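You operate a simulated robot arm through the tools that you are given. There is no shell and no other tool. Be economical: measure what you need, move in short steps, check, and stop when the job is done.

Carry out the task below with a simulated two-armed robot. There is one attempt and no reset: what you move stays moved.

## Task
Top the oiler up to about its Max line from the beaker.
Fine: shut the red valve and let the line gauge fall to zero first; shut the cap, put the beaker back, open the red valve again; open no other valve, leave the regulator. Set down upright: beaker. Where these are worked on the way, their far stop is far enough and under half their travel is too little: oiler cap.

It is judged by the outcome, as a careful person would: the job done as asked, and still so three seconds after it is handed in. It fails if anything else is knocked over, pushed out of place, dropped, spilled or broken. A push-on lid holds only when it is set on centred and level and pressed home; a screw cap is set on level and turned clockwise until tight.

## Robot
Two 6-joint arms with two-finger grippers on one trunk, on a base that drives. Base frame: it is fixed to the floor where the robot stands at the start and does not move with it; the origin is under the middle of the robot, x ahead of it, y to its left, z up; the surface under the hand at the start is at about z = 0.72. Units: m, rad, N and s.
The left shoulder is at the start at [0.03, 0.178, 1.138], the right one opposite. With the tool pointing down near the work surface each hand reaches from about 0.6 to 0.6 m from the robot's upright axis, wherever it stands, measured 20 degrees to its own side. Places, roughly: black branch valve handle [0.6, -0.7, 1]; blue branch valve handle [0.6, -0.5, 1]; filter drain handle [0.5, -0.1, 0.9]; oiler [0.6, -0.3, 1]; oiler cap [0.6, -0.3, 1]; orange branch valve handle [0.6, -0.8, 1]; red main valve handle [0.6, 0, 1]; regulator knob [0.6, -0.2, 1.1]; white branch valve handle [0.6, -0.6, 1]. Payload 2.54 kg a hand.
The tool frame of a hand sits at the grasp point between the pads (the TCP): z along the fingers, y along the line on which they close. The tips reach 0.03 m beyond it. Largest opening 0.116 m; the body of the gripper starts 0.095 m behind the TCP.
Orientation is that of the tool frame in the base frame, as [roll, pitch, yaw] about the fixed x, y, z axes, in that order (R = Rz(yaw) Ry(pitch) Rx(roll)). With the fingers straight down and closing along the base's y, the tool's x points along the base's -x, its y along +y and its z along -z.

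## Interface
- The arms move only by the tool jog_arm. It takes "left_steps", "right_steps" or both (then of equal length, played together; a hand with none holds still); each is a list of rows, each an object of numbers (a shift or turn left out is 0, a gripper value left out holds the last): "tx", "ty", "tz": the shift along the base's x, y, z in m; "rx", "ry", "rz": the turn, a rotation vector about the base's x, y, z in rad; "jaw": the closure, from 0 (fully open) to 1 (shut). In form: [{"tx": .., "ty": .., "tz": .., "rx": .., "ry": .., "rz": .., "jaw": ..}, ...]. A call has 1 to 8 rows; each row is the pose to reach, as a shift and turn from the pose commanded when the call began. Each row takes 0.2 s and may step no farther than 0.05 m and 0.15 rad from the row before; otherwise, or with a gripper value out of range, the whole call is refused. Where a pose cannot be reached the arm comes as near as it can. A force on the tool above 40 N (or 10 N above the force at the start of the call, whichever is more), or a blocked arm, ends the call early, and 0.2 s more pass. The fingers move at their own pace (about 0.153 m/s each) and stop on an object; they squeeze with about 26 N. The grip force told is the motor's: it shows also when the fingers shut on nothing. Time passes only in rows, and 0.2 s behind the last, so rows that repeat a pose let the fingers close. The reply holds the time, the measured pose of the TCP, the force on the tool along the base axes, the opening and the grip force, in the units named above and with some noise, with the torque about the TCP (base axes, N m) and any sound that the robot's microphone picked up, and new pictures: "show" is both (left out), scene, wrist or none (wrist: the cameras of the hands that moved).
- Cameras (640 x 400 px; columns grow to the right, rows downward): "scene" is now at [0.0387, -0.0272, 1.8558]; the picture's right is [-0.39, -0.92, 0.00], its down [-0.74, 0.31, -0.60] and it looks along [0.55, -0.23, -0.80] (base axes); focal length 250 px, centre (320, 200). "left" rides on the left gripper at [0.069, 0.015, -0.122] in its tool frame; the picture's right is [-0.21, 0.98, 0.00], its down [-0.83, -0.18, -0.53] and it looks along [-0.52, -0.11, 0.85] (tool axes); focal length 251 px, centre (320, 200). "right" rides on the right gripper at [0.069, -0.015, -0.122] in its tool frame; the picture's right is [0.21, 0.98, 0.00], its down [-0.83, 0.18, -0.53] and it looks along [-0.52, 0.11, 0.85] (tool axes); focal length 251 px, centre (320, 200). There is no depth. A picture from a camera that has moved, and an enlarged one, comes with that camera's place and axes in the base frame and with its lens.
- move_column(by): slides the trunk up (or, below 0, down) by that many m; the arms and the scene camera ride with it, the base frame stays. It gives what a move gives, with no picture.
- steer(legs): drives the robot by 1 to 6 legs, each [ahead, left, turn to the left] in m, m and rad, along the robot's own axes; the way and the turn of a leg run together, so that a leg with both is an arc; at most 1.5 m and 3.142 rad a leg. The arms and the cameras ride along, it lands a little off, and it stops where it bumps. It gives what a move gives, and a new picture of the scene camera.
- head_to(pan, tilt): turns the head with the scene camera to pan (to the left, within 2.496 rad either way) and tilt (down, from -0.506 to 1.204), counted from straight ahead of the robot. It gives what a move gives, and a new picture of the scene camera.
- inspect(camera, box): a new picture of the part [left, top, right, bottom] of that camera's present view, enlarged. The clock stands still meanwhile.
- close_job(): hands the job in; it is judged then, once.

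Go step by step. Nothing tells you exact positions but the pictures and the camera data: compare them with the known pose of the tool, close in by small moves and look again before you grip or let go. The budget is 120 turns and 260 pictures, counting those below and the enlarged ones. Unless the task says otherwise, let go and move clear before handing in.

The tools are called after ">>>" as a command line: name --argument value ..., lists and objects as JSON in quotes. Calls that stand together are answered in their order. jog_arm: Moves the arms, as the interface text tells. Its arguments: {"type":"object","properties":{"left_steps":{"type":"array","items":{"type":"object","properties":{"tx":{"type":"number"},"ty":{"type":"number"},"tz":{"type":"number"},"rx":{"type":"number"},"ry":{"type":"number"},"rz":{"type":"number"},"jaw":{"type":"number"}}}},"right_steps":{"type":"array","items":{"type":"object","properties":{"tx":{"type":"number"},"ty":{"type":"number"},"tz":{"type":"number"},"rx":{"type":"number"},"ry":{"type":"number"},"rz":{"type":"number"},"jaw":{"type":"number"}}}},"show":{"type":"string","enum":["both","scene","wrist","none"]}},"required":[]} The other tools are called the same way: move_column (by) slides the trunk up or down; steer (legs) drives the base; head_to (pan, tilt) turns the head that bears the scene camera; inspect (camera, box) takes an enlarged picture of a part of a camera's view; close_job () hands the job in.

At the start:

```text
time_s: 0.0
left_tool_pos: [0.5946, -0.0312, 1.2988]
left_orientation: [3.139, 0.002, 3.141]
left_contact_force: [0.3, -0.2, -0.5]
left_ft_torque: [-0.02, 0.03, 0.01]
left_gripper_width: 0.116
left_grasp_force: 0.1
right_tool_pos: [0.3809, -0.3036, 1.3615]
right_orientation: [-3.141, 0.001, 3.141]
right_contact_force: [0.2, -0.3, 1.4]
right_ft_torque: [-0.01, 0.02, -0.02]
right_gripper_width: 0.1159
right_grasp_force: 0.1
trunk travel left (down, up): [-0.35, 0.19]
robot x, y, heading: [0.0025, -0.0027, -0.003]
head pan, tilt: [-0.398, 0.93]
```

scene: 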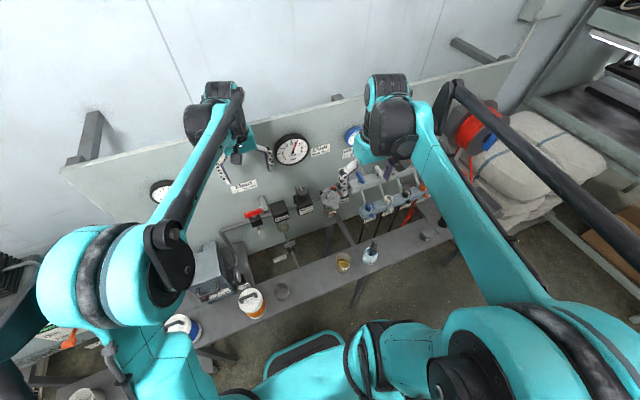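
right: 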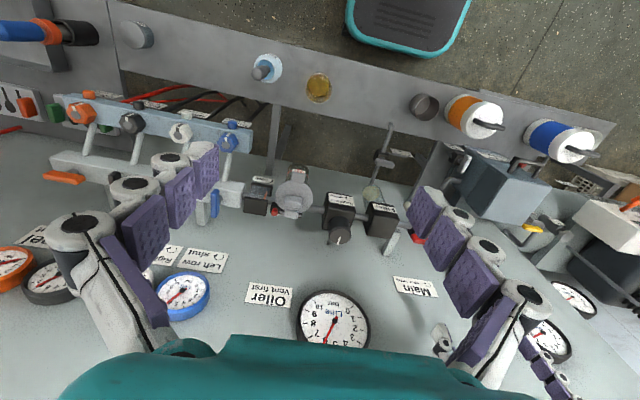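
left: 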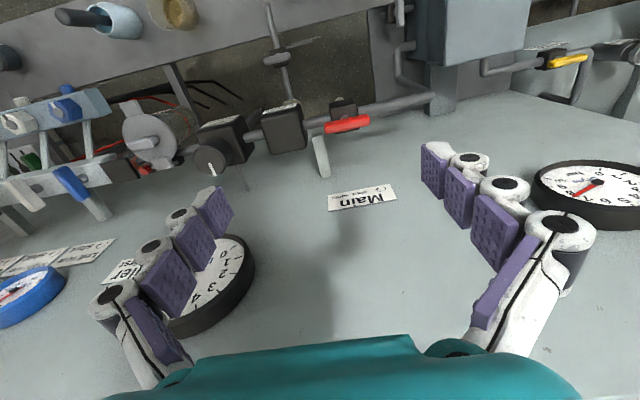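

I see the panel with red main valve, regulator, oiler and a bench with beaker (amber fluid). First I enlarge the views to locate things.

>>> inspect --camera "scene" --box '[220, 120, 440, 300]'

>>> inspect --camera "right" --box '[220, 50, 460, 300]'

>>> inspect --camera "left" --box '[80, 60, 400, 260]'

```text
2.22 times, centred on (330, 210) of scene
camera zoom: at [0.0387, -0.0272, 1.8558], right [-0.39, -0.92, 0.0], down [-0.74, 0.31, -0.6], along [0.55, -0.23, -0.8], focal length 556 px, centre (298, 178)
```

zoom: 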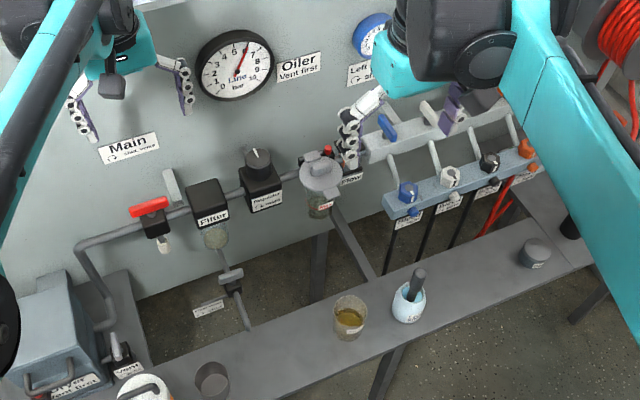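

```text
1.60 times, centred on (340, 175) of right
camera zoom: at [0.3134, -0.3172, 1.483], right [-0.21, 0.98, 0.0], down [0.83, 0.18, 0.53], along [0.52, 0.11, -0.85], focal length 402 px, centre (288, 240)
```

zoom: 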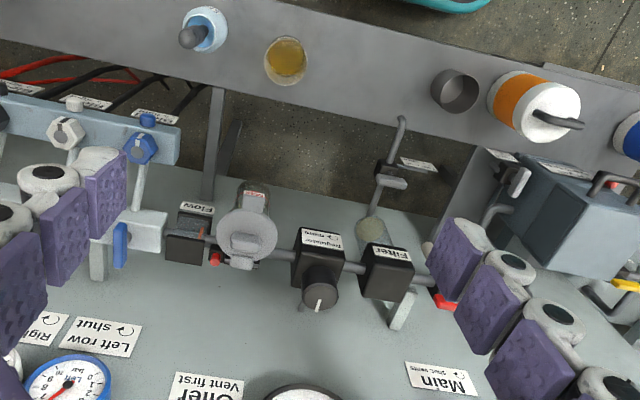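

```text
2.00 times, centred on (240, 160) of left
camera zoom: at [0.5256, -0.0163, 1.4218], right [0.21, 0.98, 0.0], down [0.83, -0.18, 0.53], along [0.52, -0.11, -0.84], focal length 503 px, centre (480, 280)
```

zoom: 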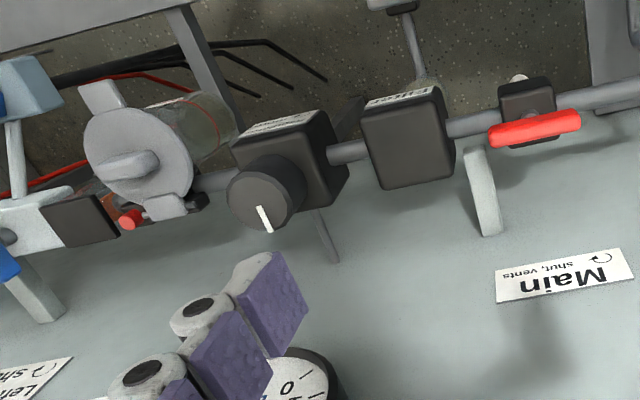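

I'll zoom on the valve, the oiler and the labels for detail.

>>> inspect --camera "scene" --box '[225, 175, 305, 225]'

>>> inspect --camera "scene" --box '[300, 160, 380, 210]'

>>> inspect --camera "left" --box '[280, 80, 440, 230]'

>>> inspect --camera "right" --box '[230, 140, 350, 230]'

```text
8.00 times, centred on (265, 200) of scene
camera zoom: at [0.0387, -0.0272, 1.8558], right [-0.39, -0.92, 0.0], down [-0.74, 0.31, -0.6], along [0.55, -0.23, -0.8], focal length 2003 px, centre (760, 200)
```

zoom: 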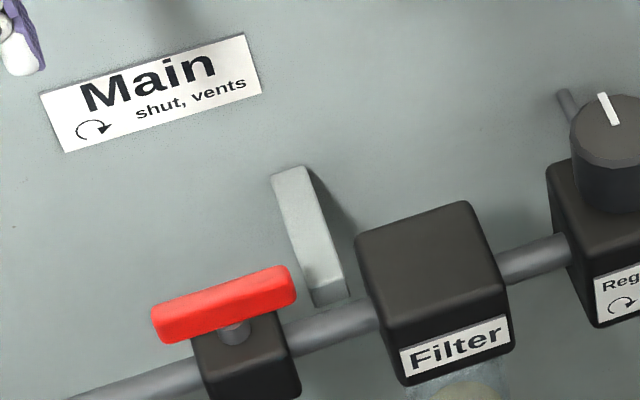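

```text
8.00 times, centred on (340, 185) of scene
camera zoom: at [0.0387, -0.0272, 1.8558], right [-0.39, -0.92, 0.0], down [-0.74, 0.31, -0.6], along [0.55, -0.23, -0.8], focal length 2003 px, centre (160, 320)
```

zoom: 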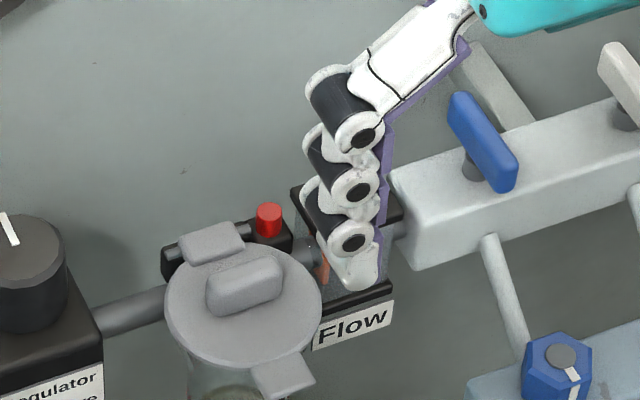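

```text
2.67 times, centred on (360, 155) of left
camera zoom: at [0.5256, -0.0163, 1.4218], right [0.21, 0.98, 0.0], down [0.83, -0.18, 0.53], along [0.52, -0.11, -0.84], focal length 670 px, centre (213, 320)
```

zoom: 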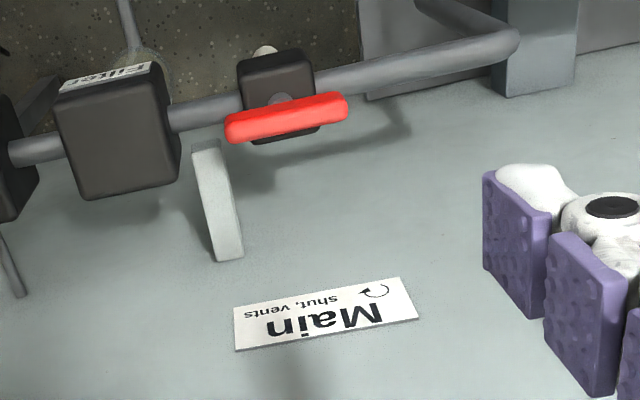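

```text
4.44 times, centred on (290, 185) of right
camera zoom: at [0.3134, -0.3172, 1.483], right [-0.21, 0.98, 0.0], down [0.83, 0.18, 0.53], along [0.52, 0.11, -0.85], focal length 1118 px, centre (453, 267)
```

zoom: 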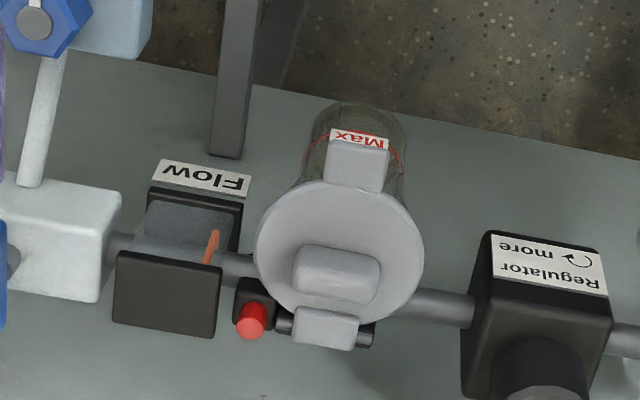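

The red lever is at about (0.633, 0.004, 1.054), lying along y with a vertical spindle, and clockwise shuts it. I turn the left hand 90° so its jaws close along x, above the lever.

>>> jog_arm --left_steps '[{"rz": 0.15, "tx": 0.005, "ty": 0.005}, {"rz": 0.3, "tx": 0.01, "ty": 0.01}, {"rz": 0.45, "tx": 0.015, "ty": 0.015}, {"rz": 0.6, "tx": 0.02, "ty": 0.02}, {"rz": 0.75, "tx": 0.025, "ty": 0.025}, {"rz": 0.9, "tx": 0.03, "ty": 0.03}, {"rz": 1.05, "tx": 0.035, "ty": 0.033}, {"rz": 1.2, "tx": 0.038, "ty": 0.035}]' --show "none"

>>> jog_arm --left_steps '[{"rz": 0.15, "tz": -0.04}, {"rz": 0.3, "tz": -0.08}, {"rz": 0.371, "tz": -0.12}, {"rz": 0.371, "tz": -0.15}, {"rz": 0.371, "tz": -0.15}]' --show "both"

```text
time_s: 1.8
left_tool_pos: [0.6332, 0.004, 1.2999]
left_orientation: [3.141, 0.003, -1.938]
left_contact_force: [-0.7, 0.5, 0.1]
left_ft_torque: [0.0, -0.03, -0.05]
left_gripper_width: 0.1158
left_grasp_force: 0.1
right_tool_pos: [0.3827, -0.3029, 1.3599]
right_orientation: [-3.141, 0.0, 3.141]
right_contact_force: [0.4, 0.2, -0.6]
right_ft_torque: [0.0, -0.02, 0.03]
right_gripper_width: 0.1161
right_grasp_force: 0.1
trunk travel left (down, up): [-0.35, 0.19]
robot x, y, heading: [0.0001, -0.0017, 0.005]
head pan, tilt: [-0.398, 0.93]
```

```text
time_s: 3.0
left_tool_pos: [0.6325, 0.0043, 1.1509]
left_orientation: [-3.141, 0.002, -1.568]
left_contact_force: [-0.1, -0.2, 0.3]
left_ft_torque: [-0.02, -0.01, 0.0]
left_gripper_width: 0.1158
left_grasp_force: 0.1
right_tool_pos: [0.3801, -0.3039, 1.3613]
right_orientation: [3.141, 0.0, -3.141]
right_contact_force: [-0.1, 0.2, 0.6]
right_ft_torque: [0.04, -0.01, 0.02]
right_gripper_width: 0.1161
right_grasp_force: 0.1
trunk travel left (down, up): [-0.35, 0.19]
robot x, y, heading: [-0.0011, -0.0018, 0.002]
head pan, tilt: [-0.398, 0.93]
camera scene: at [0.0379, -0.0271, 1.8558], right [-0.39, -0.92, 0.0], down [-0.74, 0.31, -0.6], along [0.55, -0.23, -0.8], focal length 250 px, centre (320, 200)
camera left: at [0.6177, -0.0659, 1.2726], right [-0.98, 0.21, 0.0], down [0.18, 0.83, 0.54], along [0.11, 0.52, -0.84], focal length 251 px, centre (320, 200)
```

scene: 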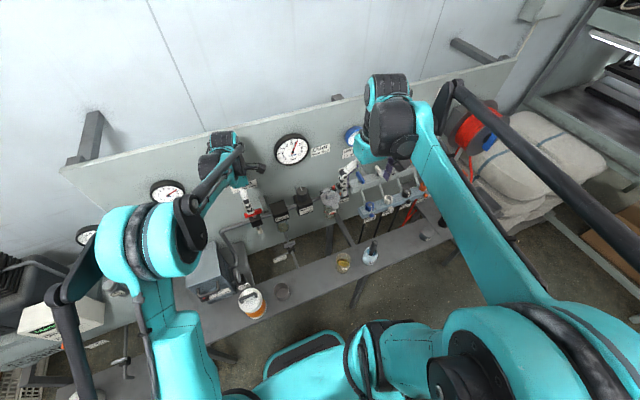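
left: 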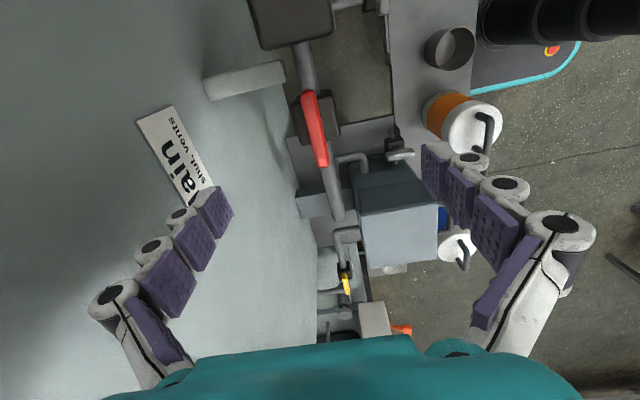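

Lever measures centre (0.635, -0.003), inside the jaw opening. Descending to straddle it.

>>> jog_arm --left_steps '[{"tz": -0.03, "tx": 0.002, "ty": -0.006, "jaw": 0.4}, {"tz": -0.06, "tx": 0.002, "ty": -0.006, "jaw": 0.4}, {"tz": -0.078, "tx": 0.002, "ty": -0.006, "jaw": 0.4}]' --show "wrist"

```text
time_s: 3.8
left_tool_pos: [0.6359, -0.0035, 1.0724]
left_orientation: [-3.14, 0.001, -1.571]
left_contact_force: [1.1, 0.4, -1.5]
left_ft_torque: [-0.02, 0.01, -0.01]
left_gripper_width: 0.0694
left_grasp_force: 0.0
right_tool_pos: [0.3819, -0.3027, 1.3611]
right_orientation: [-3.142, -0.001, -3.141]
right_contact_force: [0.2, -0.2, -0.4]
right_ft_torque: [-0.01, 0.0, -0.01]
right_gripper_width: 0.1159
right_grasp_force: 0.1
trunk travel left (down, up): [-0.35, 0.19]
robot x, y, heading: [-0.0017, -0.0036, 0.001]
head pan, tilt: [-0.398, 0.93]
camera left: at [0.6203, -0.072, 1.1942], right [-0.98, 0.21, 0.0], down [0.18, 0.83, 0.54], along [0.11, 0.52, -0.84], focal length 251 px, centre (320, 200)
```

left: 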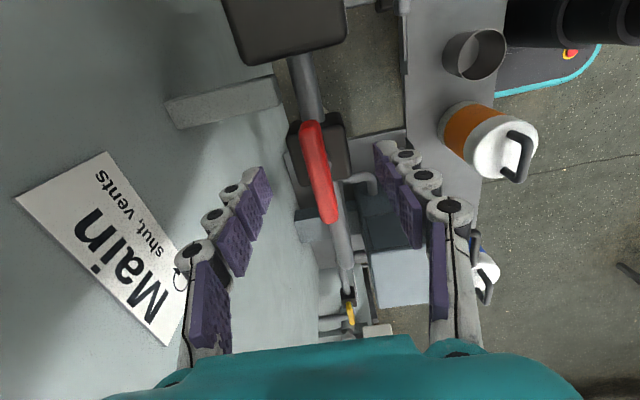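

Straddled; closing on the lever.

>>> jog_arm --left_steps '[{"jaw": 0.9}, {"jaw": 1.0}, {"jaw": 1.0}]' --show "wrist"

```text
time_s: 4.6
left_tool_pos: [0.6356, -0.0022, 1.072]
left_orientation: [3.139, 0.002, -1.571]
left_contact_force: [5.6, -0.4, 3.6]
left_ft_torque: [-0.24, -0.16, 0.0]
left_gripper_width: 0.0125
left_grasp_force: 39.1
right_tool_pos: [0.3816, -0.3035, 1.3603]
right_orientation: [3.141, 0.0, -3.141]
right_contact_force: [0.3, -0.5, 0.4]
right_ft_torque: [-0.03, -0.03, 0.03]
right_gripper_width: 0.1159
right_grasp_force: 0.1
trunk travel left (down, up): [-0.35, 0.19]
robot x, y, heading: [0.0002, -0.0022, 0.003]
head pan, tilt: [-0.398, 0.93]
camera left: at [0.6207, -0.0718, 1.1945], right [-0.98, 0.21, 0.0], down [0.18, 0.83, 0.53], along [0.11, 0.52, -0.84], focal length 251 px, centre (320, 200)
```

left: 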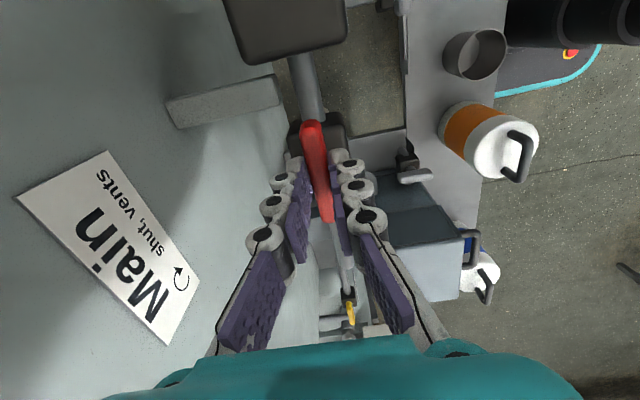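

Gripped (12.5 mm). Turning clockwise.

>>> jog_arm --left_steps '[{"rz": -0.15}, {"rz": -0.3}, {"rz": -0.45}, {"rz": -0.6}, {"rz": -0.75}, {"rz": -0.9}, {"rz": -1.05}, {"rz": -1.2}]' --show "wrist"

>>> jog_arm --left_steps '[{"rz": -0.15}, {"rz": -0.3}, {"rz": -0.371}]' --show "both"

```text
time_s: 6.4
left_tool_pos: [0.6337, -0.0003, 1.0727]
left_orientation: [3.14, 0.002, -2.771]
left_contact_force: [-3.5, 7.7, 10.0]
left_ft_torque: [0.34, -0.22, 0.04]
left_gripper_width: 0.0125
left_grasp_force: 39.8
right_tool_pos: [0.3805, -0.3005, 1.362]
right_orientation: [-3.141, 0.002, -3.141]
right_contact_force: [0.1, 0.6, 0.6]
right_ft_torque: [0.02, -0.04, -0.03]
right_gripper_width: 0.1161
right_grasp_force: 0.0
trunk travel left (down, up): [-0.35, 0.19]
robot x, y, heading: [0.0011, -0.0022, -0.001]
head pan, tilt: [-0.398, 0.93]
camera left: at [0.5632, -0.0117, 1.1944], right [-0.15, 0.99, 0.0], down [0.83, 0.13, 0.54], along [0.53, 0.08, -0.84], focal length 251 px, centre (320, 200)
```

left: 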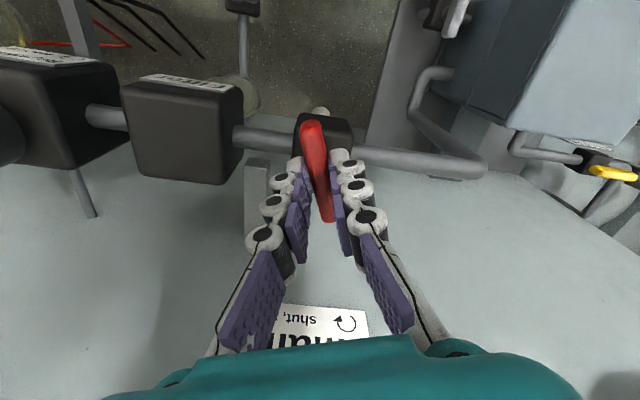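

```text
time_s: 7.2
left_tool_pos: [0.6329, 0.0003, 1.0725]
left_orientation: [3.141, 0.002, 3.141]
left_contact_force: [-11.8, 15.5, 0.1]
left_ft_torque: [0.46, -0.03, 0.06]
left_gripper_width: 0.0129
left_grasp_force: 39.4
right_tool_pos: [0.3801, -0.3018, 1.362]
right_orientation: [-3.139, 0.002, -3.14]
right_contact_force: [0.4, -0.3, 0.2]
right_ft_torque: [-0.03, 0.0, 0.01]
right_gripper_width: 0.116
right_grasp_force: 0.0
trunk travel left (down, up): [-0.35, 0.19]
robot x, y, heading: [0.0003, -0.0007, -0.0]
head pan, tilt: [-0.398, 0.93]
camera scene: at [0.0361, -0.0242, 1.8558], right [-0.39, -0.92, 0.0], down [-0.74, 0.31, -0.6], along [0.55, -0.23, -0.8], focal length 250 px, centre (320, 200)
camera left: at [0.5639, 0.0154, 1.1944], right [0.21, 0.98, 0.0], down [0.83, -0.18, 0.53], along [0.52, -0.11, -0.84], focal length 251 px, centre (320, 200)
```

scene: 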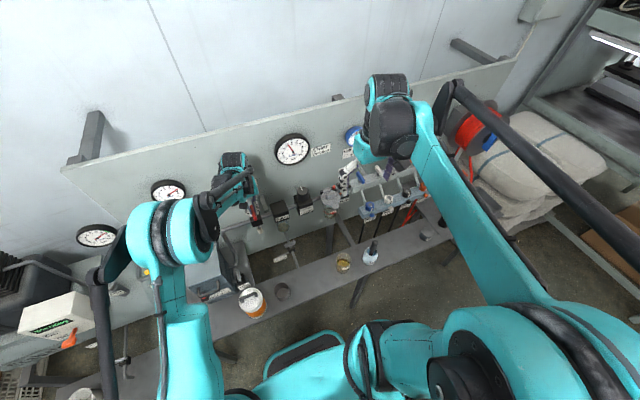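
left: 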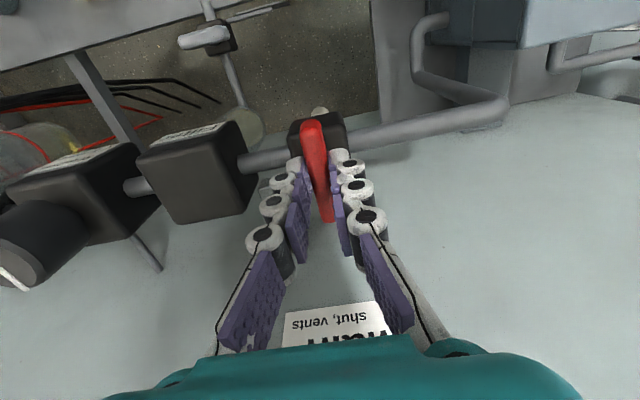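

The lever now lies across the pipe. I release it, back off and watch the gauge.

>>> jog_arm --left_steps '[{"jaw": 0.6}, {"jaw": 0.4}, {"jaw": 0.4, "tz": 0.03}, {"jaw": 0.4, "tz": 0.07}, {"jaw": 0.4, "tz": 0.1}]' --show "wrist"

>>> inspect --camera "scene" --box '[260, 120, 330, 175]'

```text
time_s: 8.4
left_tool_pos: [0.6355, -0.0017, 1.1725]
left_orientation: [-3.141, 0.002, -3.141]
left_contact_force: [-0.5, 0.1, -0.1]
left_ft_torque: [0.02, -0.03, -0.01]
left_gripper_width: 0.0697
left_grasp_force: 0.0
right_tool_pos: [0.381, -0.304, 1.3611]
right_orientation: [3.14, 0.001, 3.142]
right_contact_force: [-0.3, -0.2, -0.2]
right_ft_torque: [0.02, 0.03, 0.01]
right_gripper_width: 0.116
right_grasp_force: 0.0
trunk travel left (down, up): [-0.35, 0.19]
robot x, y, heading: [-0.0013, -0.0001, -0.004]
head pan, tilt: [-0.398, 0.93]
camera left: at [0.5654, 0.0131, 1.2949], right [0.21, 0.98, 0.0], down [0.83, -0.18, 0.54], along [0.52, -0.11, -0.84], focal length 251 px, centre (320, 200)
```

left: 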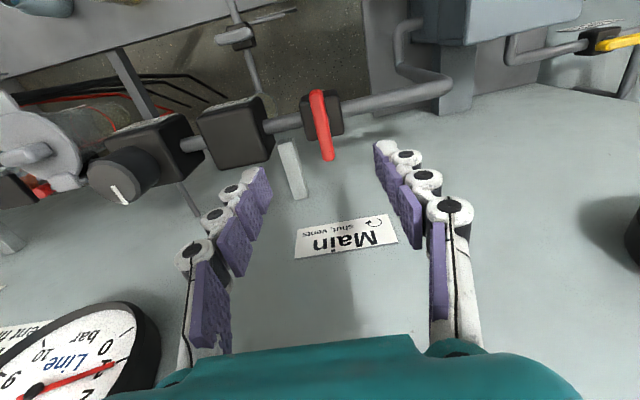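

```text
7.27 times, centred on (295, 148) of scene
camera zoom: at [0.0382, -0.0272, 1.8558], right [-0.39, -0.92, 0.0], down [-0.74, 0.31, -0.6], along [0.55, -0.23, -0.8], focal length 1821 px, centre (502, 582)
```

zoom: 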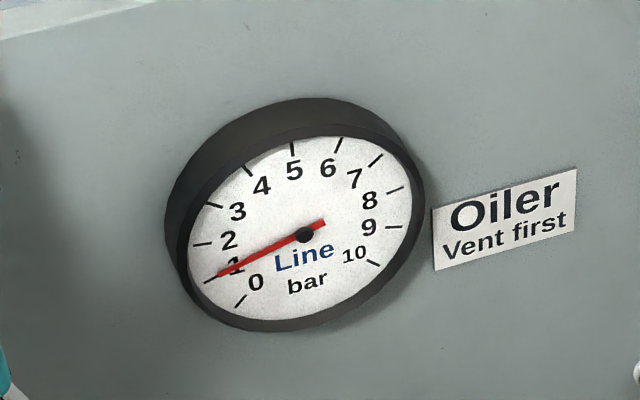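

The line is venting, about 1 bar and falling. Meanwhile I bring the right hand to a near-horizontal attitude in front of the oiler.

>>> jog_arm --right_steps '[{"ry": -0.15, "tx": 0.01, "tz": -0.03}, {"ry": -0.3, "tx": 0.02, "tz": -0.06}, {"ry": -0.45, "tx": 0.03, "tz": -0.09}, {"ry": -0.6, "tx": 0.04, "tz": -0.12}, {"ry": -0.75, "tx": 0.05, "tz": -0.15}, {"ry": -0.9, "tx": 0.06, "tz": -0.18}, {"ry": -1.05, "tx": 0.07, "tz": -0.21}, {"ry": -1.2, "tx": 0.07, "tz": -0.23}]' --left_steps '[{"tz": 0.03}, {"tz": 0.06}, {"tz": 0.09}, {"tz": 0.12}, {"tz": 0.12}, {"tz": 0.12}, {"tz": 0.12}, {"tz": 0.12}]' --show "both"

>>> inspect --camera "scene" --box '[260, 120, 330, 175]'

```text
time_s: 10.2
left_tool_pos: [0.6351, -0.0012, 1.2924]
left_orientation: [3.141, 0.0, -3.141]
left_contact_force: [-0.3, -0.4, 0.5]
left_ft_torque: [0.02, 0.02, 0.0]
left_gripper_width: 0.0696
left_grasp_force: 0.0
right_tool_pos: [0.4753, -0.3194, 1.2378]
right_orientation: [-3.142, 1.197, -3.142]
right_contact_force: [0.3, -0.2, 0.1]
right_ft_torque: [0.04, 0.05, 0.02]
right_gripper_width: 0.1161
right_grasp_force: 0.0
right hand out of reach, approached as far as the arm can: row 7, 8
trunk travel left (down, up): [-0.35, 0.19]
robot x, y, heading: [0.0019, 0.0032, 0.002]
head pan, tilt: [-0.398, 0.93]
camera scene: at [0.0385, -0.0274, 1.8558], right [-0.39, -0.92, 0.0], down [-0.74, 0.31, -0.6], along [0.55, -0.23, -0.8], focal length 250 px, centre (320, 200)
camera right: at [0.3368, -0.3325, 1.2181], right [-0.08, 0.98, -0.2], down [-0.2, 0.18, 0.96], along [0.98, 0.11, 0.18], focal length 251 px, centre (320, 200)
camera left: at [0.5652, 0.0133, 1.4139], right [0.21, 0.98, 0.0], down [0.83, -0.18, 0.53], along [0.52, -0.11, -0.84], focal length 251 px, centre (320, 200)
```

scene: 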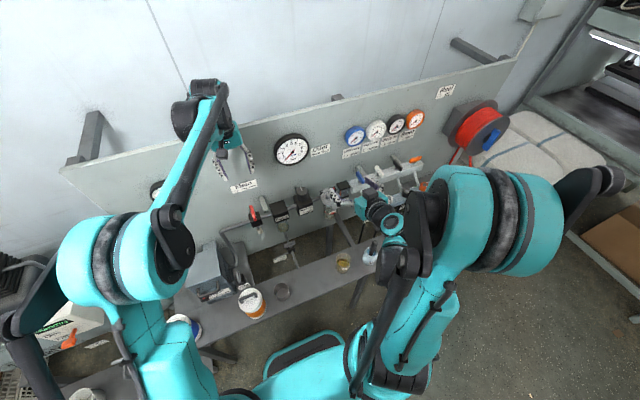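
right: 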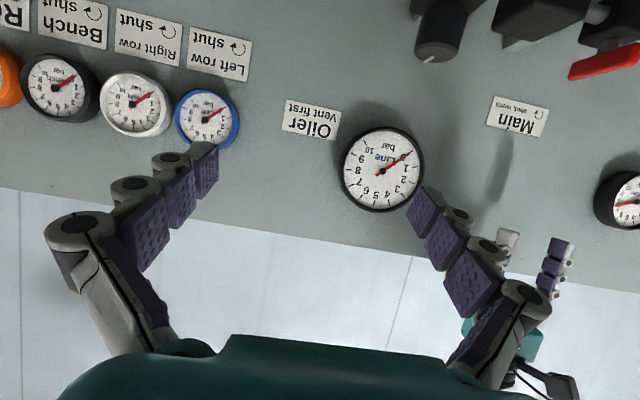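
left: 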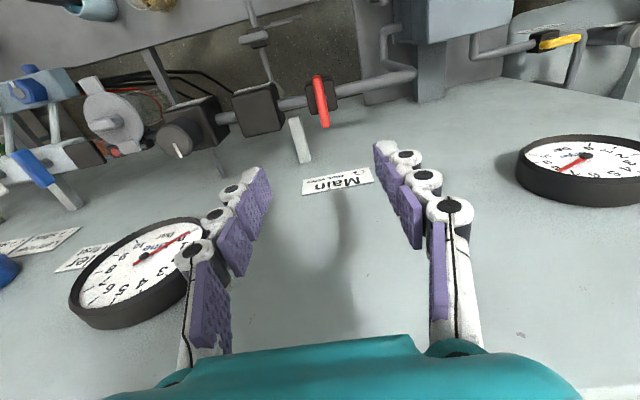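

```text
7.27 times, centred on (295, 148) of scene
camera zoom: at [0.0385, -0.0274, 1.8558], right [-0.39, -0.92, 0.0], down [-0.74, 0.31, -0.6], along [0.55, -0.23, -0.8], focal length 1821 px, centre (502, 582)
```

zoom: 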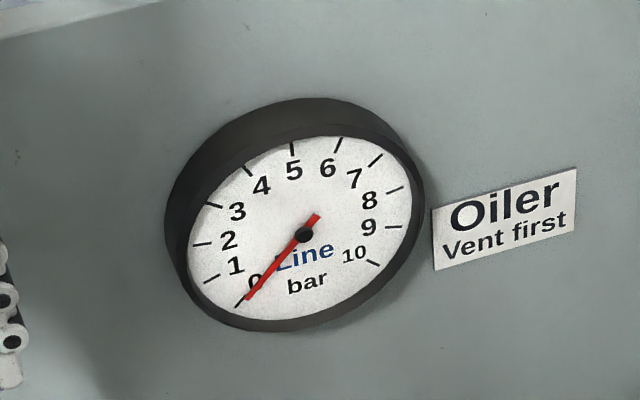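

Line gauge reads zero. The right arm is too cramped for a horizontal hand here, so I back the base up 0.2 m.

>>> steer --legs '[[-0.2, 0, 0]]'

>>> head_to --pan -0.42 --tilt 0.72

```text
time_s: 11.8
left_tool_pos: [0.4369, -0.0001, 1.2921]
left_orientation: [3.141, 0.001, -3.14]
left_contact_force: [-1.1, -0.5, 1.3]
left_ft_torque: [0.01, -0.03, 0.03]
left_gripper_width: 0.0694
left_grasp_force: 0.0
right_tool_pos: [0.2758, -0.3173, 1.2375]
right_orientation: [-3.141, 1.195, -3.141]
right_contact_force: [0.2, -0.2, 0.0]
right_ft_torque: [-0.02, -0.03, -0.01]
right_gripper_width: 0.1158
right_grasp_force: 0.1
trunk travel left (down, up): [-0.35, 0.19]
robot x, y, heading: [-0.2021, 0.0016, 0.001]
head pan, tilt: [-0.398, 0.93]
camera scene: at [-0.1611, -0.0273, 1.8558], right [-0.39, -0.92, 0.0], down [-0.74, 0.31, -0.6], along [0.55, -0.23, -0.8], focal length 250 px, centre (320, 200)
```

scene: 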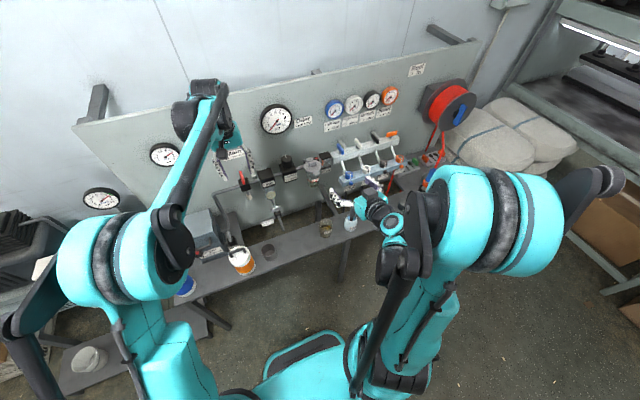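

```text
time_s: 12.5
left_tool_pos: [0.4359, 0.0002, 1.2924]
left_orientation: [-3.14, 0.0, -3.139]
left_contact_force: [-0.1, 0.0, -0.2]
left_ft_torque: [-0.03, -0.01, 0.01]
left_gripper_width: 0.0698
left_grasp_force: 0.1
right_tool_pos: [0.2763, -0.3174, 1.2385]
right_orientation: [3.14, 1.196, -3.138]
right_contact_force: [0.1, 0.6, -0.9]
right_ft_torque: [0.01, 0.0, 0.02]
right_gripper_width: 0.1161
right_grasp_force: 0.1
trunk travel left (down, up): [-0.35, 0.19]
robot x, y, heading: [-0.1977, 0.0002, 0.0]
head pan, tilt: [-0.421, 0.721]
camera scene: at [-0.1516, -0.0328, 1.8723], right [-0.41, -0.91, 0.0], down [-0.6, 0.27, -0.75], along [0.69, -0.31, -0.66], focal length 250 px, centre (320, 200)
```

scene: 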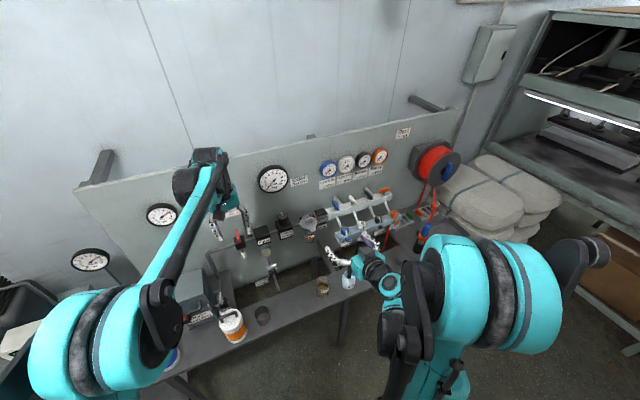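

>>> inspect --camera "scene" --box '[280, 190, 360, 250]'

>>> inspect --camera "scene" --box '[290, 250, 390, 320]'

```text
6.67 times, centred on (320, 220) of scene
camera zoom: at [-0.1516, -0.0328, 1.8723], right [-0.41, -0.91, 0.0], down [-0.6, 0.27, -0.75], along [0.69, -0.31, -0.66], focal length 1669 px, centre (320, 67)
```

zoom: 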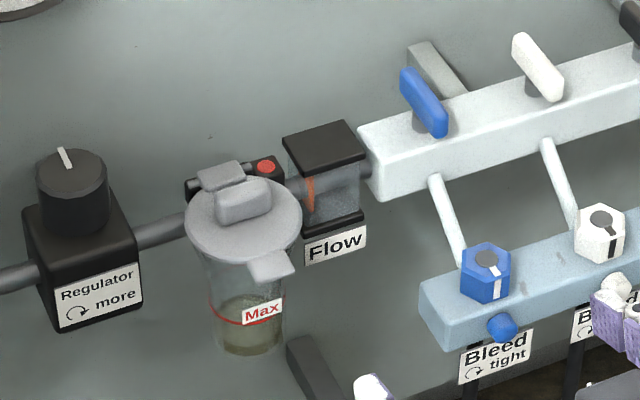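

```text
5.71 times, centred on (340, 285) of scene
camera zoom: at [-0.1516, -0.0328, 1.8723], right [-0.41, -0.91, 0.0], down [-0.6, 0.27, -0.75], along [0.69, -0.31, -0.66], focal length 1431 px, centre (206, -286)
```

zoom: 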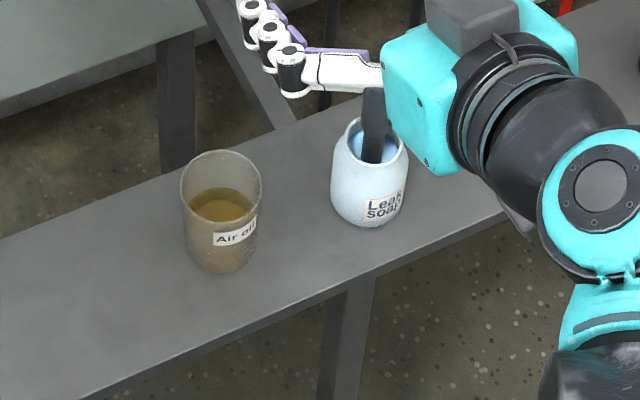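

Clear view: the oiler lid is hinged at the back with a front tab at about (0.549, -0.312, 1.03); beaker and soap pot stand on the bench. I move the right hand in front of the tab.

>>> jog_arm --right_steps '[{"tx": 0.033, "tz": -0.025, "jaw": 0.5}, {"tx": 0.066, "tz": -0.055, "jaw": 0.5}, {"tx": 0.1, "ty": 0.002, "tz": -0.09, "jaw": 0.5}, {"tx": 0.13, "ty": 0.004, "tz": -0.12, "jaw": 0.5}, {"tx": 0.16, "ty": 0.005, "tz": -0.15, "jaw": 0.5}, {"tx": 0.19, "ty": 0.005, "tz": -0.175, "jaw": 0.5}]' --show "both"

>>> inspect --camera "scene" --box '[280, 190, 360, 250]'

```text
time_s: 13.9
left_tool_pos: [0.4382, -0.001, 1.29]
left_orientation: [-3.14, -0.001, -3.14]
left_contact_force: [0.7, -0.1, -0.3]
left_ft_torque: [0.0, 0.04, 0.02]
left_gripper_width: 0.0696
left_grasp_force: 0.0
right_tool_pos: [0.5055, -0.3261, 1.0891]
right_orientation: [3.138, 1.193, -3.141]
right_contact_force: [0.7, -0.5, 0.1]
right_ft_torque: [0.01, -0.04, 0.01]
right_gripper_width: 0.058
right_grasp_force: 0.0
right hand out of reach, approached as far as the arm can: row 1, 2, 3, 4, 5, 6
trunk travel left (down, up): [-0.35, 0.19]
robot x, y, heading: [-0.2001, -0.0004, -0.003]
head pan, tilt: [-0.421, 0.721]
camera scene: at [-0.149, -0.0337, 1.8722], right [-0.41, -0.91, 0.0], down [-0.6, 0.27, -0.75], along [0.69, -0.31, -0.66], focal length 250 px, centre (320, 200)
camera right: at [0.3677, -0.3396, 1.0699], right [-0.08, 0.98, -0.2], down [-0.19, 0.18, 0.96], along [0.98, 0.12, 0.17], focal length 251 px, centre (320, 200)
```

scene: 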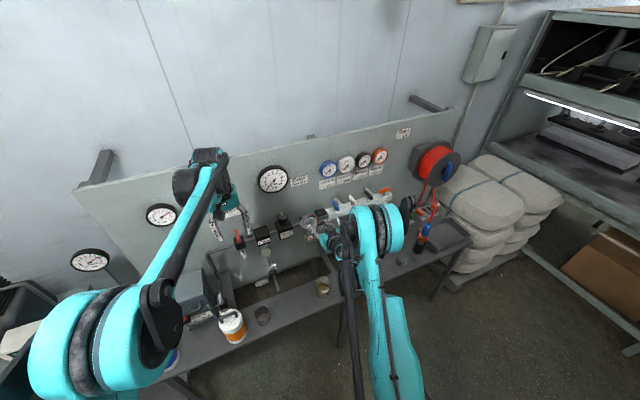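
right: 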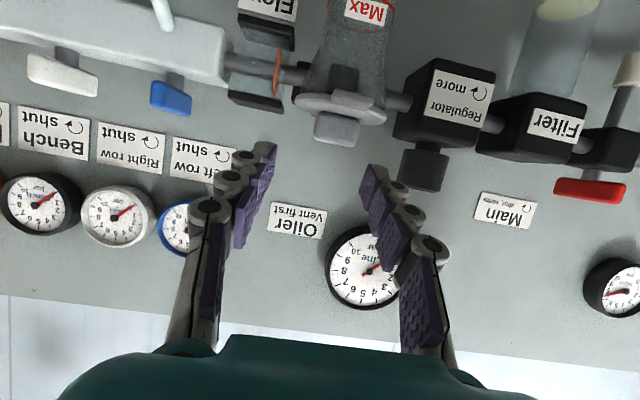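

```text
6.67 times, centred on (320, 220) of scene
camera zoom: at [-0.149, -0.0337, 1.8722], right [-0.41, -0.91, 0.0], down [-0.6, 0.27, -0.75], along [0.69, -0.31, -0.66], focal length 1669 px, centre (320, 67)
```

zoom: 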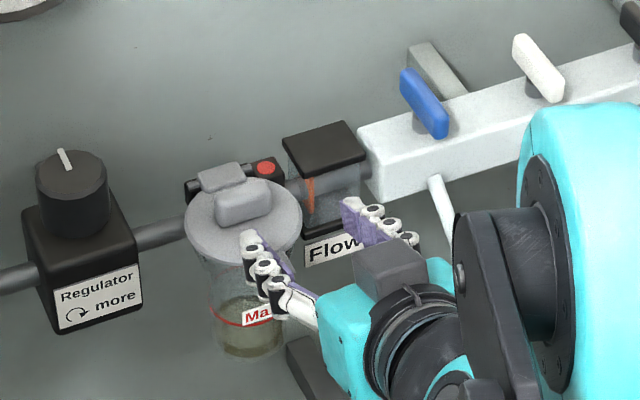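

The arm ended a little short of the request because it was folded too tightly; the oiler lies ahead and is farther. I test a small step to see how the command responds.

>>> jog_arm --right_steps '[{"tx": 0.02, "tz": 0.0}]' --show "none"

```text
time_s: 14.3
left_tool_pos: [0.4376, -0.0018, 1.2905]
left_orientation: [-3.141, 0.0, -3.14]
left_contact_force: [0.0, 0.0, 0.2]
left_ft_torque: [0.0, 0.05, 0.02]
left_gripper_width: 0.0698
left_grasp_force: 0.0
right_tool_pos: [0.5265, -0.3243, 1.0891]
right_orientation: [3.14, 1.192, 3.14]
right_contact_force: [0.8, -0.4, -0.6]
right_ft_torque: [0.01, -0.03, 0.03]
right_gripper_width: 0.0578
right_grasp_force: 0.0
trunk travel left (down, up): [-0.35, 0.19]
robot x, y, heading: [-0.2023, -0.003, 0.005]
head pan, tilt: [-0.421, 0.721]
```

Within reach now. Aligning in y and lowering so the fingers straddle the tab.

>>> jog_arm --right_steps '[{"ty": 0.006, "tz": -0.01}, {"ty": 0.012, "tz": -0.025}, {"ty": 0.012, "tz": -0.04, "tx": 0.002}]' --show "wrist"

>>> inspect --camera "scene" --box '[280, 190, 360, 250]'

```text
time_s: 15.1
left_tool_pos: [0.4367, -0.0007, 1.292]
left_orientation: [3.141, 0.001, 3.141]
left_contact_force: [-1.1, -0.4, 0.2]
left_ft_torque: [0.01, 0.03, 0.01]
left_gripper_width: 0.0698
left_grasp_force: 0.2
right_tool_pos: [0.53, -0.3157, 1.0529]
right_orientation: [3.141, 1.194, -3.141]
right_contact_force: [-0.3, 0.3, -0.1]
right_ft_torque: [-0.03, 0.01, -0.02]
right_gripper_width: 0.0577
right_grasp_force: 0.2
right hand out of reach, approached as far as the arm can: row 3
trunk travel left (down, up): [-0.35, 0.19]
robot x, y, heading: [-0.1978, -0.0018, 0.004]
head pan, tilt: [-0.421, 0.721]
camera right: at [0.3925, -0.3296, 1.0329], right [-0.08, 0.98, -0.2], down [-0.19, 0.18, 0.96], along [0.98, 0.12, 0.17], focal length 251 px, centre (320, 200)
```

right: 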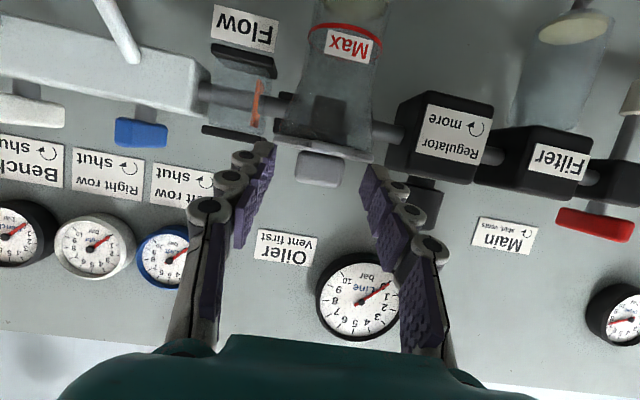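

```text
6.67 times, centred on (320, 220) of scene
camera zoom: at [-0.1513, -0.0333, 1.8723], right [-0.41, -0.91, 0.0], down [-0.6, 0.27, -0.75], along [0.69, -0.31, -0.66], focal length 1669 px, centre (320, 67)
```

zoom: 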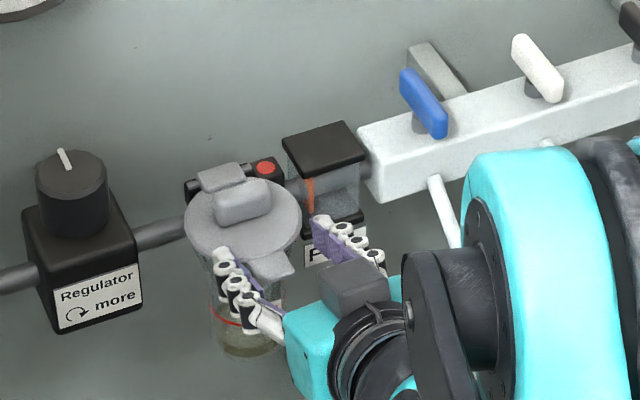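

I zoom the wrist view to separate tab from knob.

>>> inspect --camera "right" --box '[240, 60, 400, 200]'

>>> inspect --camera "scene" --box '[298, 208, 332, 234]'

```text
2.86 times, centred on (320, 130) of right
camera zoom: at [0.3925, -0.3296, 1.0329], right [-0.08, 0.98, -0.2], down [-0.19, 0.18, 0.96], along [0.98, 0.12, 0.17], focal length 718 px, centre (320, 400)
```

zoom: 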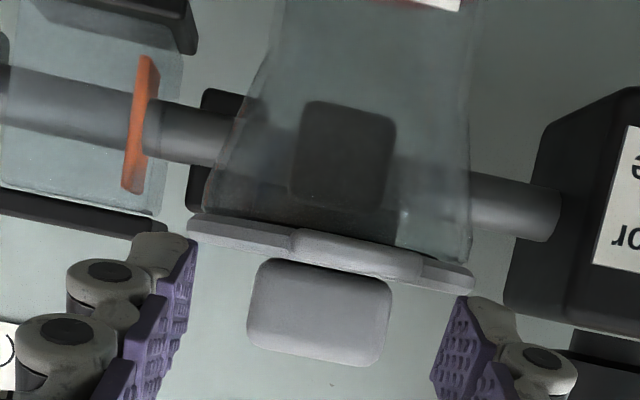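

```text
15.38 times, centred on (315, 221) of scene
camera zoom: at [-0.1513, -0.0333, 1.8723], right [-0.41, -0.91, 0.0], down [-0.6, 0.27, -0.75], along [0.69, -0.31, -0.66], focal length 3852 px, centre (397, -123)
```

zoom: 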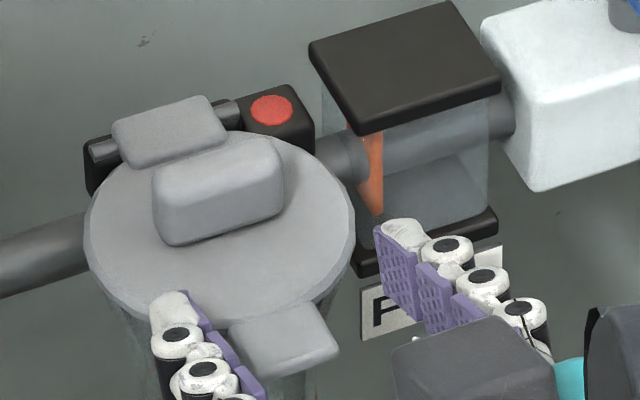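

The tab is at (0.549, -0.311, 1.027), about 27 mm wide and 8 mm thick; the hand needs to come ~13 mm lower but the arm is too folded. I back the base up another 0.1 m to gain room.

>>> steer --legs '[[-0.1, 0, 0]]'

>>> jog_arm --right_steps '[{"tx": 0.04, "tz": -0.006}, {"tx": 0.07, "ty": 0.004, "tz": -0.013}]' --show "none"

```text
time_s: 16.3
left_tool_pos: [0.3345, -0.0002, 1.293]
left_orientation: [-3.141, 0.002, -3.14]
left_contact_force: [0.1, 0.3, 0.0]
left_ft_torque: [-0.01, 0.01, -0.03]
left_gripper_width: 0.0696
left_grasp_force: 0.1
right_tool_pos: [0.4302, -0.316, 1.054]
right_orientation: [3.14, 1.194, -3.141]
right_contact_force: [0.6, 0.1, -0.1]
right_ft_torque: [0.01, 0.04, -0.04]
right_gripper_width: 0.0579
right_grasp_force: 0.0
trunk travel left (down, up): [-0.35, 0.19]
robot x, y, heading: [-0.3033, -0.0002, 0.002]
head pan, tilt: [-0.421, 0.721]
camera scene: at [-0.2524, -0.0331, 1.8723], right [-0.41, -0.91, 0.0], down [-0.6, 0.27, -0.75], along [0.69, -0.31, -0.66], focal length 250 px, centre (320, 200)
```

scene: 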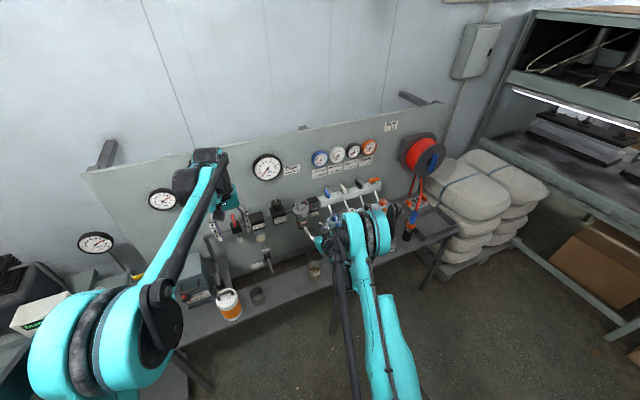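

```text
time_s: 16.9
left_tool_pos: [0.3356, -0.0003, 1.2921]
left_orientation: [3.141, 0.001, -3.139]
left_contact_force: [-0.1, 0.1, 0.5]
left_ft_torque: [-0.01, -0.03, -0.01]
left_gripper_width: 0.0698
left_grasp_force: 0.1
right_tool_pos: [0.5012, -0.3097, 1.0413]
right_orientation: [3.14, 1.192, -3.141]
right_contact_force: [0.2, 0.7, 0.5]
right_ft_torque: [0.0, -0.01, 0.02]
right_gripper_width: 0.0581
right_grasp_force: 0.1
trunk travel left (down, up): [-0.35, 0.19]
robot x, y, heading: [-0.2973, -0.0005, -0.004]
head pan, tilt: [-0.421, 0.721]
```

Now forward onto the tab.

>>> jog_arm --right_steps '[{"tx": 0.015, "ty": -0.001}, {"tx": 0.029, "ty": -0.001, "tz": -0.002}]' --show "wrist"

>>> inspect --camera "right" --box '[200, 60, 440, 240]'

```text
time_s: 17.5
left_tool_pos: [0.3351, -0.0005, 1.2914]
left_orientation: [-3.141, 0.002, -3.138]
left_contact_force: [-0.1, 0.0, 0.8]
left_ft_torque: [0.0, -0.02, -0.05]
left_gripper_width: 0.0698
left_grasp_force: 0.0
right_tool_pos: [0.5304, -0.3107, 1.0371]
right_orientation: [-3.141, 1.194, -3.141]
right_contact_force: [1.0, -0.8, 0.4]
right_ft_torque: [-0.01, -0.01, -0.02]
right_gripper_width: 0.0582
right_grasp_force: 0.0
trunk travel left (down, up): [-0.35, 0.19]
robot x, y, heading: [-0.3014, -0.0025, 0.006]
head pan, tilt: [-0.421, 0.721]
camera right: at [0.3919, -0.3264, 1.0178], right [-0.08, 0.98, -0.2], down [-0.19, 0.18, 0.96], along [0.98, 0.12, 0.17], focal length 251 px, centre (320, 200)
```

right: 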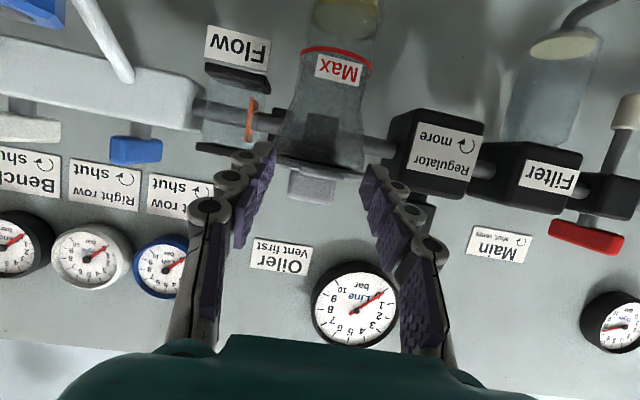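

```text
2.22 times, centred on (320, 150) of right
camera zoom: at [0.3919, -0.3264, 1.0178], right [-0.08, 0.98, -0.2], down [-0.19, 0.18, 0.96], along [0.98, 0.12, 0.17], focal length 559 px, centre (320, 311)
```

zoom: 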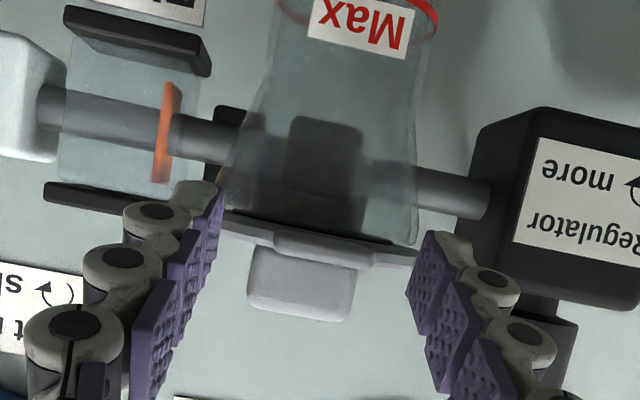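

The tab is centred between the fingertips. Closing.

>>> jog_arm --right_steps '[{"jaw": 0.75}, {"jaw": 0.9}, {"jaw": 0.9}]' --show "wrist"

```text
time_s: 18.3
left_tool_pos: [0.3353, -0.0003, 1.2917]
left_orientation: [3.142, 0.001, -3.139]
left_contact_force: [0.6, 0.9, 0.4]
left_ft_torque: [-0.05, -0.04, 0.0]
left_gripper_width: 0.0697
left_grasp_force: 0.1
right_tool_pos: [0.5294, -0.3117, 1.0369]
right_orientation: [3.141, 1.193, -3.139]
right_contact_force: [1.1, 1.0, 0.0]
right_ft_torque: [-0.01, 0.04, 0.03]
right_gripper_width: 0.0269
right_grasp_force: 44.7
trunk travel left (down, up): [-0.35, 0.19]
robot x, y, heading: [-0.2985, 0.0009, -0.003]
head pan, tilt: [-0.421, 0.721]
camera right: at [0.3919, -0.326, 1.0178], right [-0.08, 0.98, -0.2], down [-0.19, 0.18, 0.96], along [0.98, 0.12, 0.17], focal length 251 px, centre (320, 200)
```

right: 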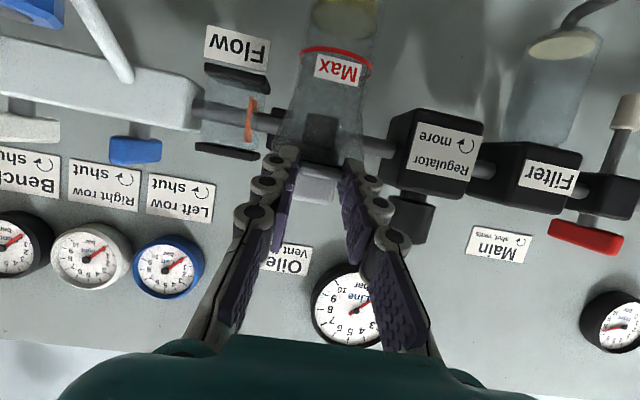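

Gripped at 27 mm. Swinging the lid up along its hinge arc, first ~45°.

>>> jog_arm --right_steps '[{"tx": 0.0017, "tz": 0.021, "ry": 0.12}, {"tx": 0.0074, "tz": 0.0413, "ry": 0.24}, {"tx": 0.0168, "tz": 0.0602, "ry": 0.36}, {"tx": 0.0298, "tz": 0.077, "ry": 0.48}]' --show "scene"

>>> inspect --camera "scene" --box '[270, 180, 350, 240]'

```text
time_s: 19.3
left_tool_pos: [0.3384, -0.0012, 1.2898]
left_orientation: [-3.141, 0.001, -3.139]
left_contact_force: [0.6, 0.0, -0.1]
left_ft_torque: [0.0, 0.0, -0.03]
left_gripper_width: 0.0696
left_grasp_force: 0.1
right_tool_pos: [0.5603, -0.3121, 1.1132]
right_orientation: [3.139, 0.708, 3.141]
right_contact_force: [0.2, 2.4, -17.0]
right_ft_torque: [0.04, 1.46, -0.05]
right_gripper_width: 0.0272
right_grasp_force: 44.3
trunk travel left (down, up): [-0.35, 0.19]
robot x, y, heading: [-0.3017, 0.0023, 0.005]
head pan, tilt: [-0.421, 0.721]
camera scene: at [-0.248, -0.0333, 1.8721], right [-0.41, -0.91, 0.0], down [-0.6, 0.27, -0.75], along [0.68, -0.31, -0.66], focal length 250 px, centre (320, 200)
```

scene: 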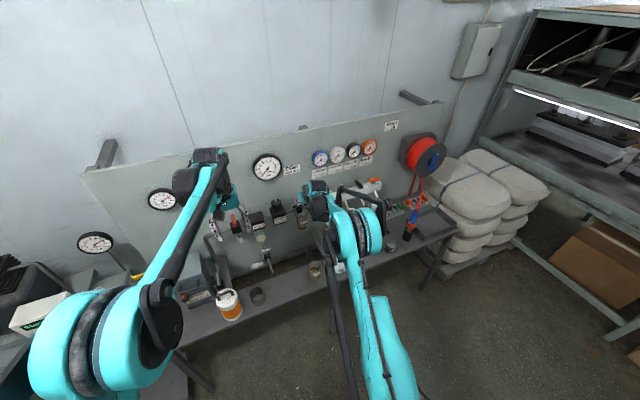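

```text
6.67 times, centred on (310, 210) of scene
camera zoom: at [-0.248, -0.0333, 1.8721], right [-0.41, -0.91, 0.0], down [-0.6, 0.27, -0.75], along [0.68, -0.31, -0.66], focal length 1669 px, centre (387, 133)
```

zoom: 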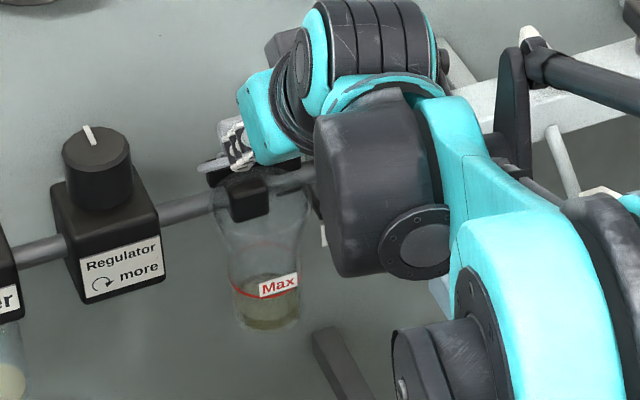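

The lid follows. Continuing the arc with slightly less rise to ease the pull.

>>> jog_arm --right_steps '[{"tx": 0.0158, "tz": 0.011, "ry": 0.12}, {"tx": 0.034, "tz": 0.021, "ry": 0.24}]' --show "none"

```text
time_s: 19.9
left_tool_pos: [0.3355, -0.0007, 1.2921]
left_orientation: [-3.141, 0.002, -3.139]
left_contact_force: [0.5, 0.0, 0.0]
left_ft_torque: [0.01, -0.03, -0.01]
left_gripper_width: 0.0697
left_grasp_force: 0.0
right_tool_pos: [0.5929, -0.311, 1.1366]
right_orientation: [3.14, 0.472, -3.141]
right_contact_force: [-8.5, 1.3, -3.3]
right_ft_torque: [0.07, 1.07, 0.16]
right_gripper_width: 0.0272
right_grasp_force: 44.9
trunk travel left (down, up): [-0.35, 0.19]
robot x, y, heading: [-0.2999, -0.0001, -0.0]
head pan, tilt: [-0.421, 0.721]
```

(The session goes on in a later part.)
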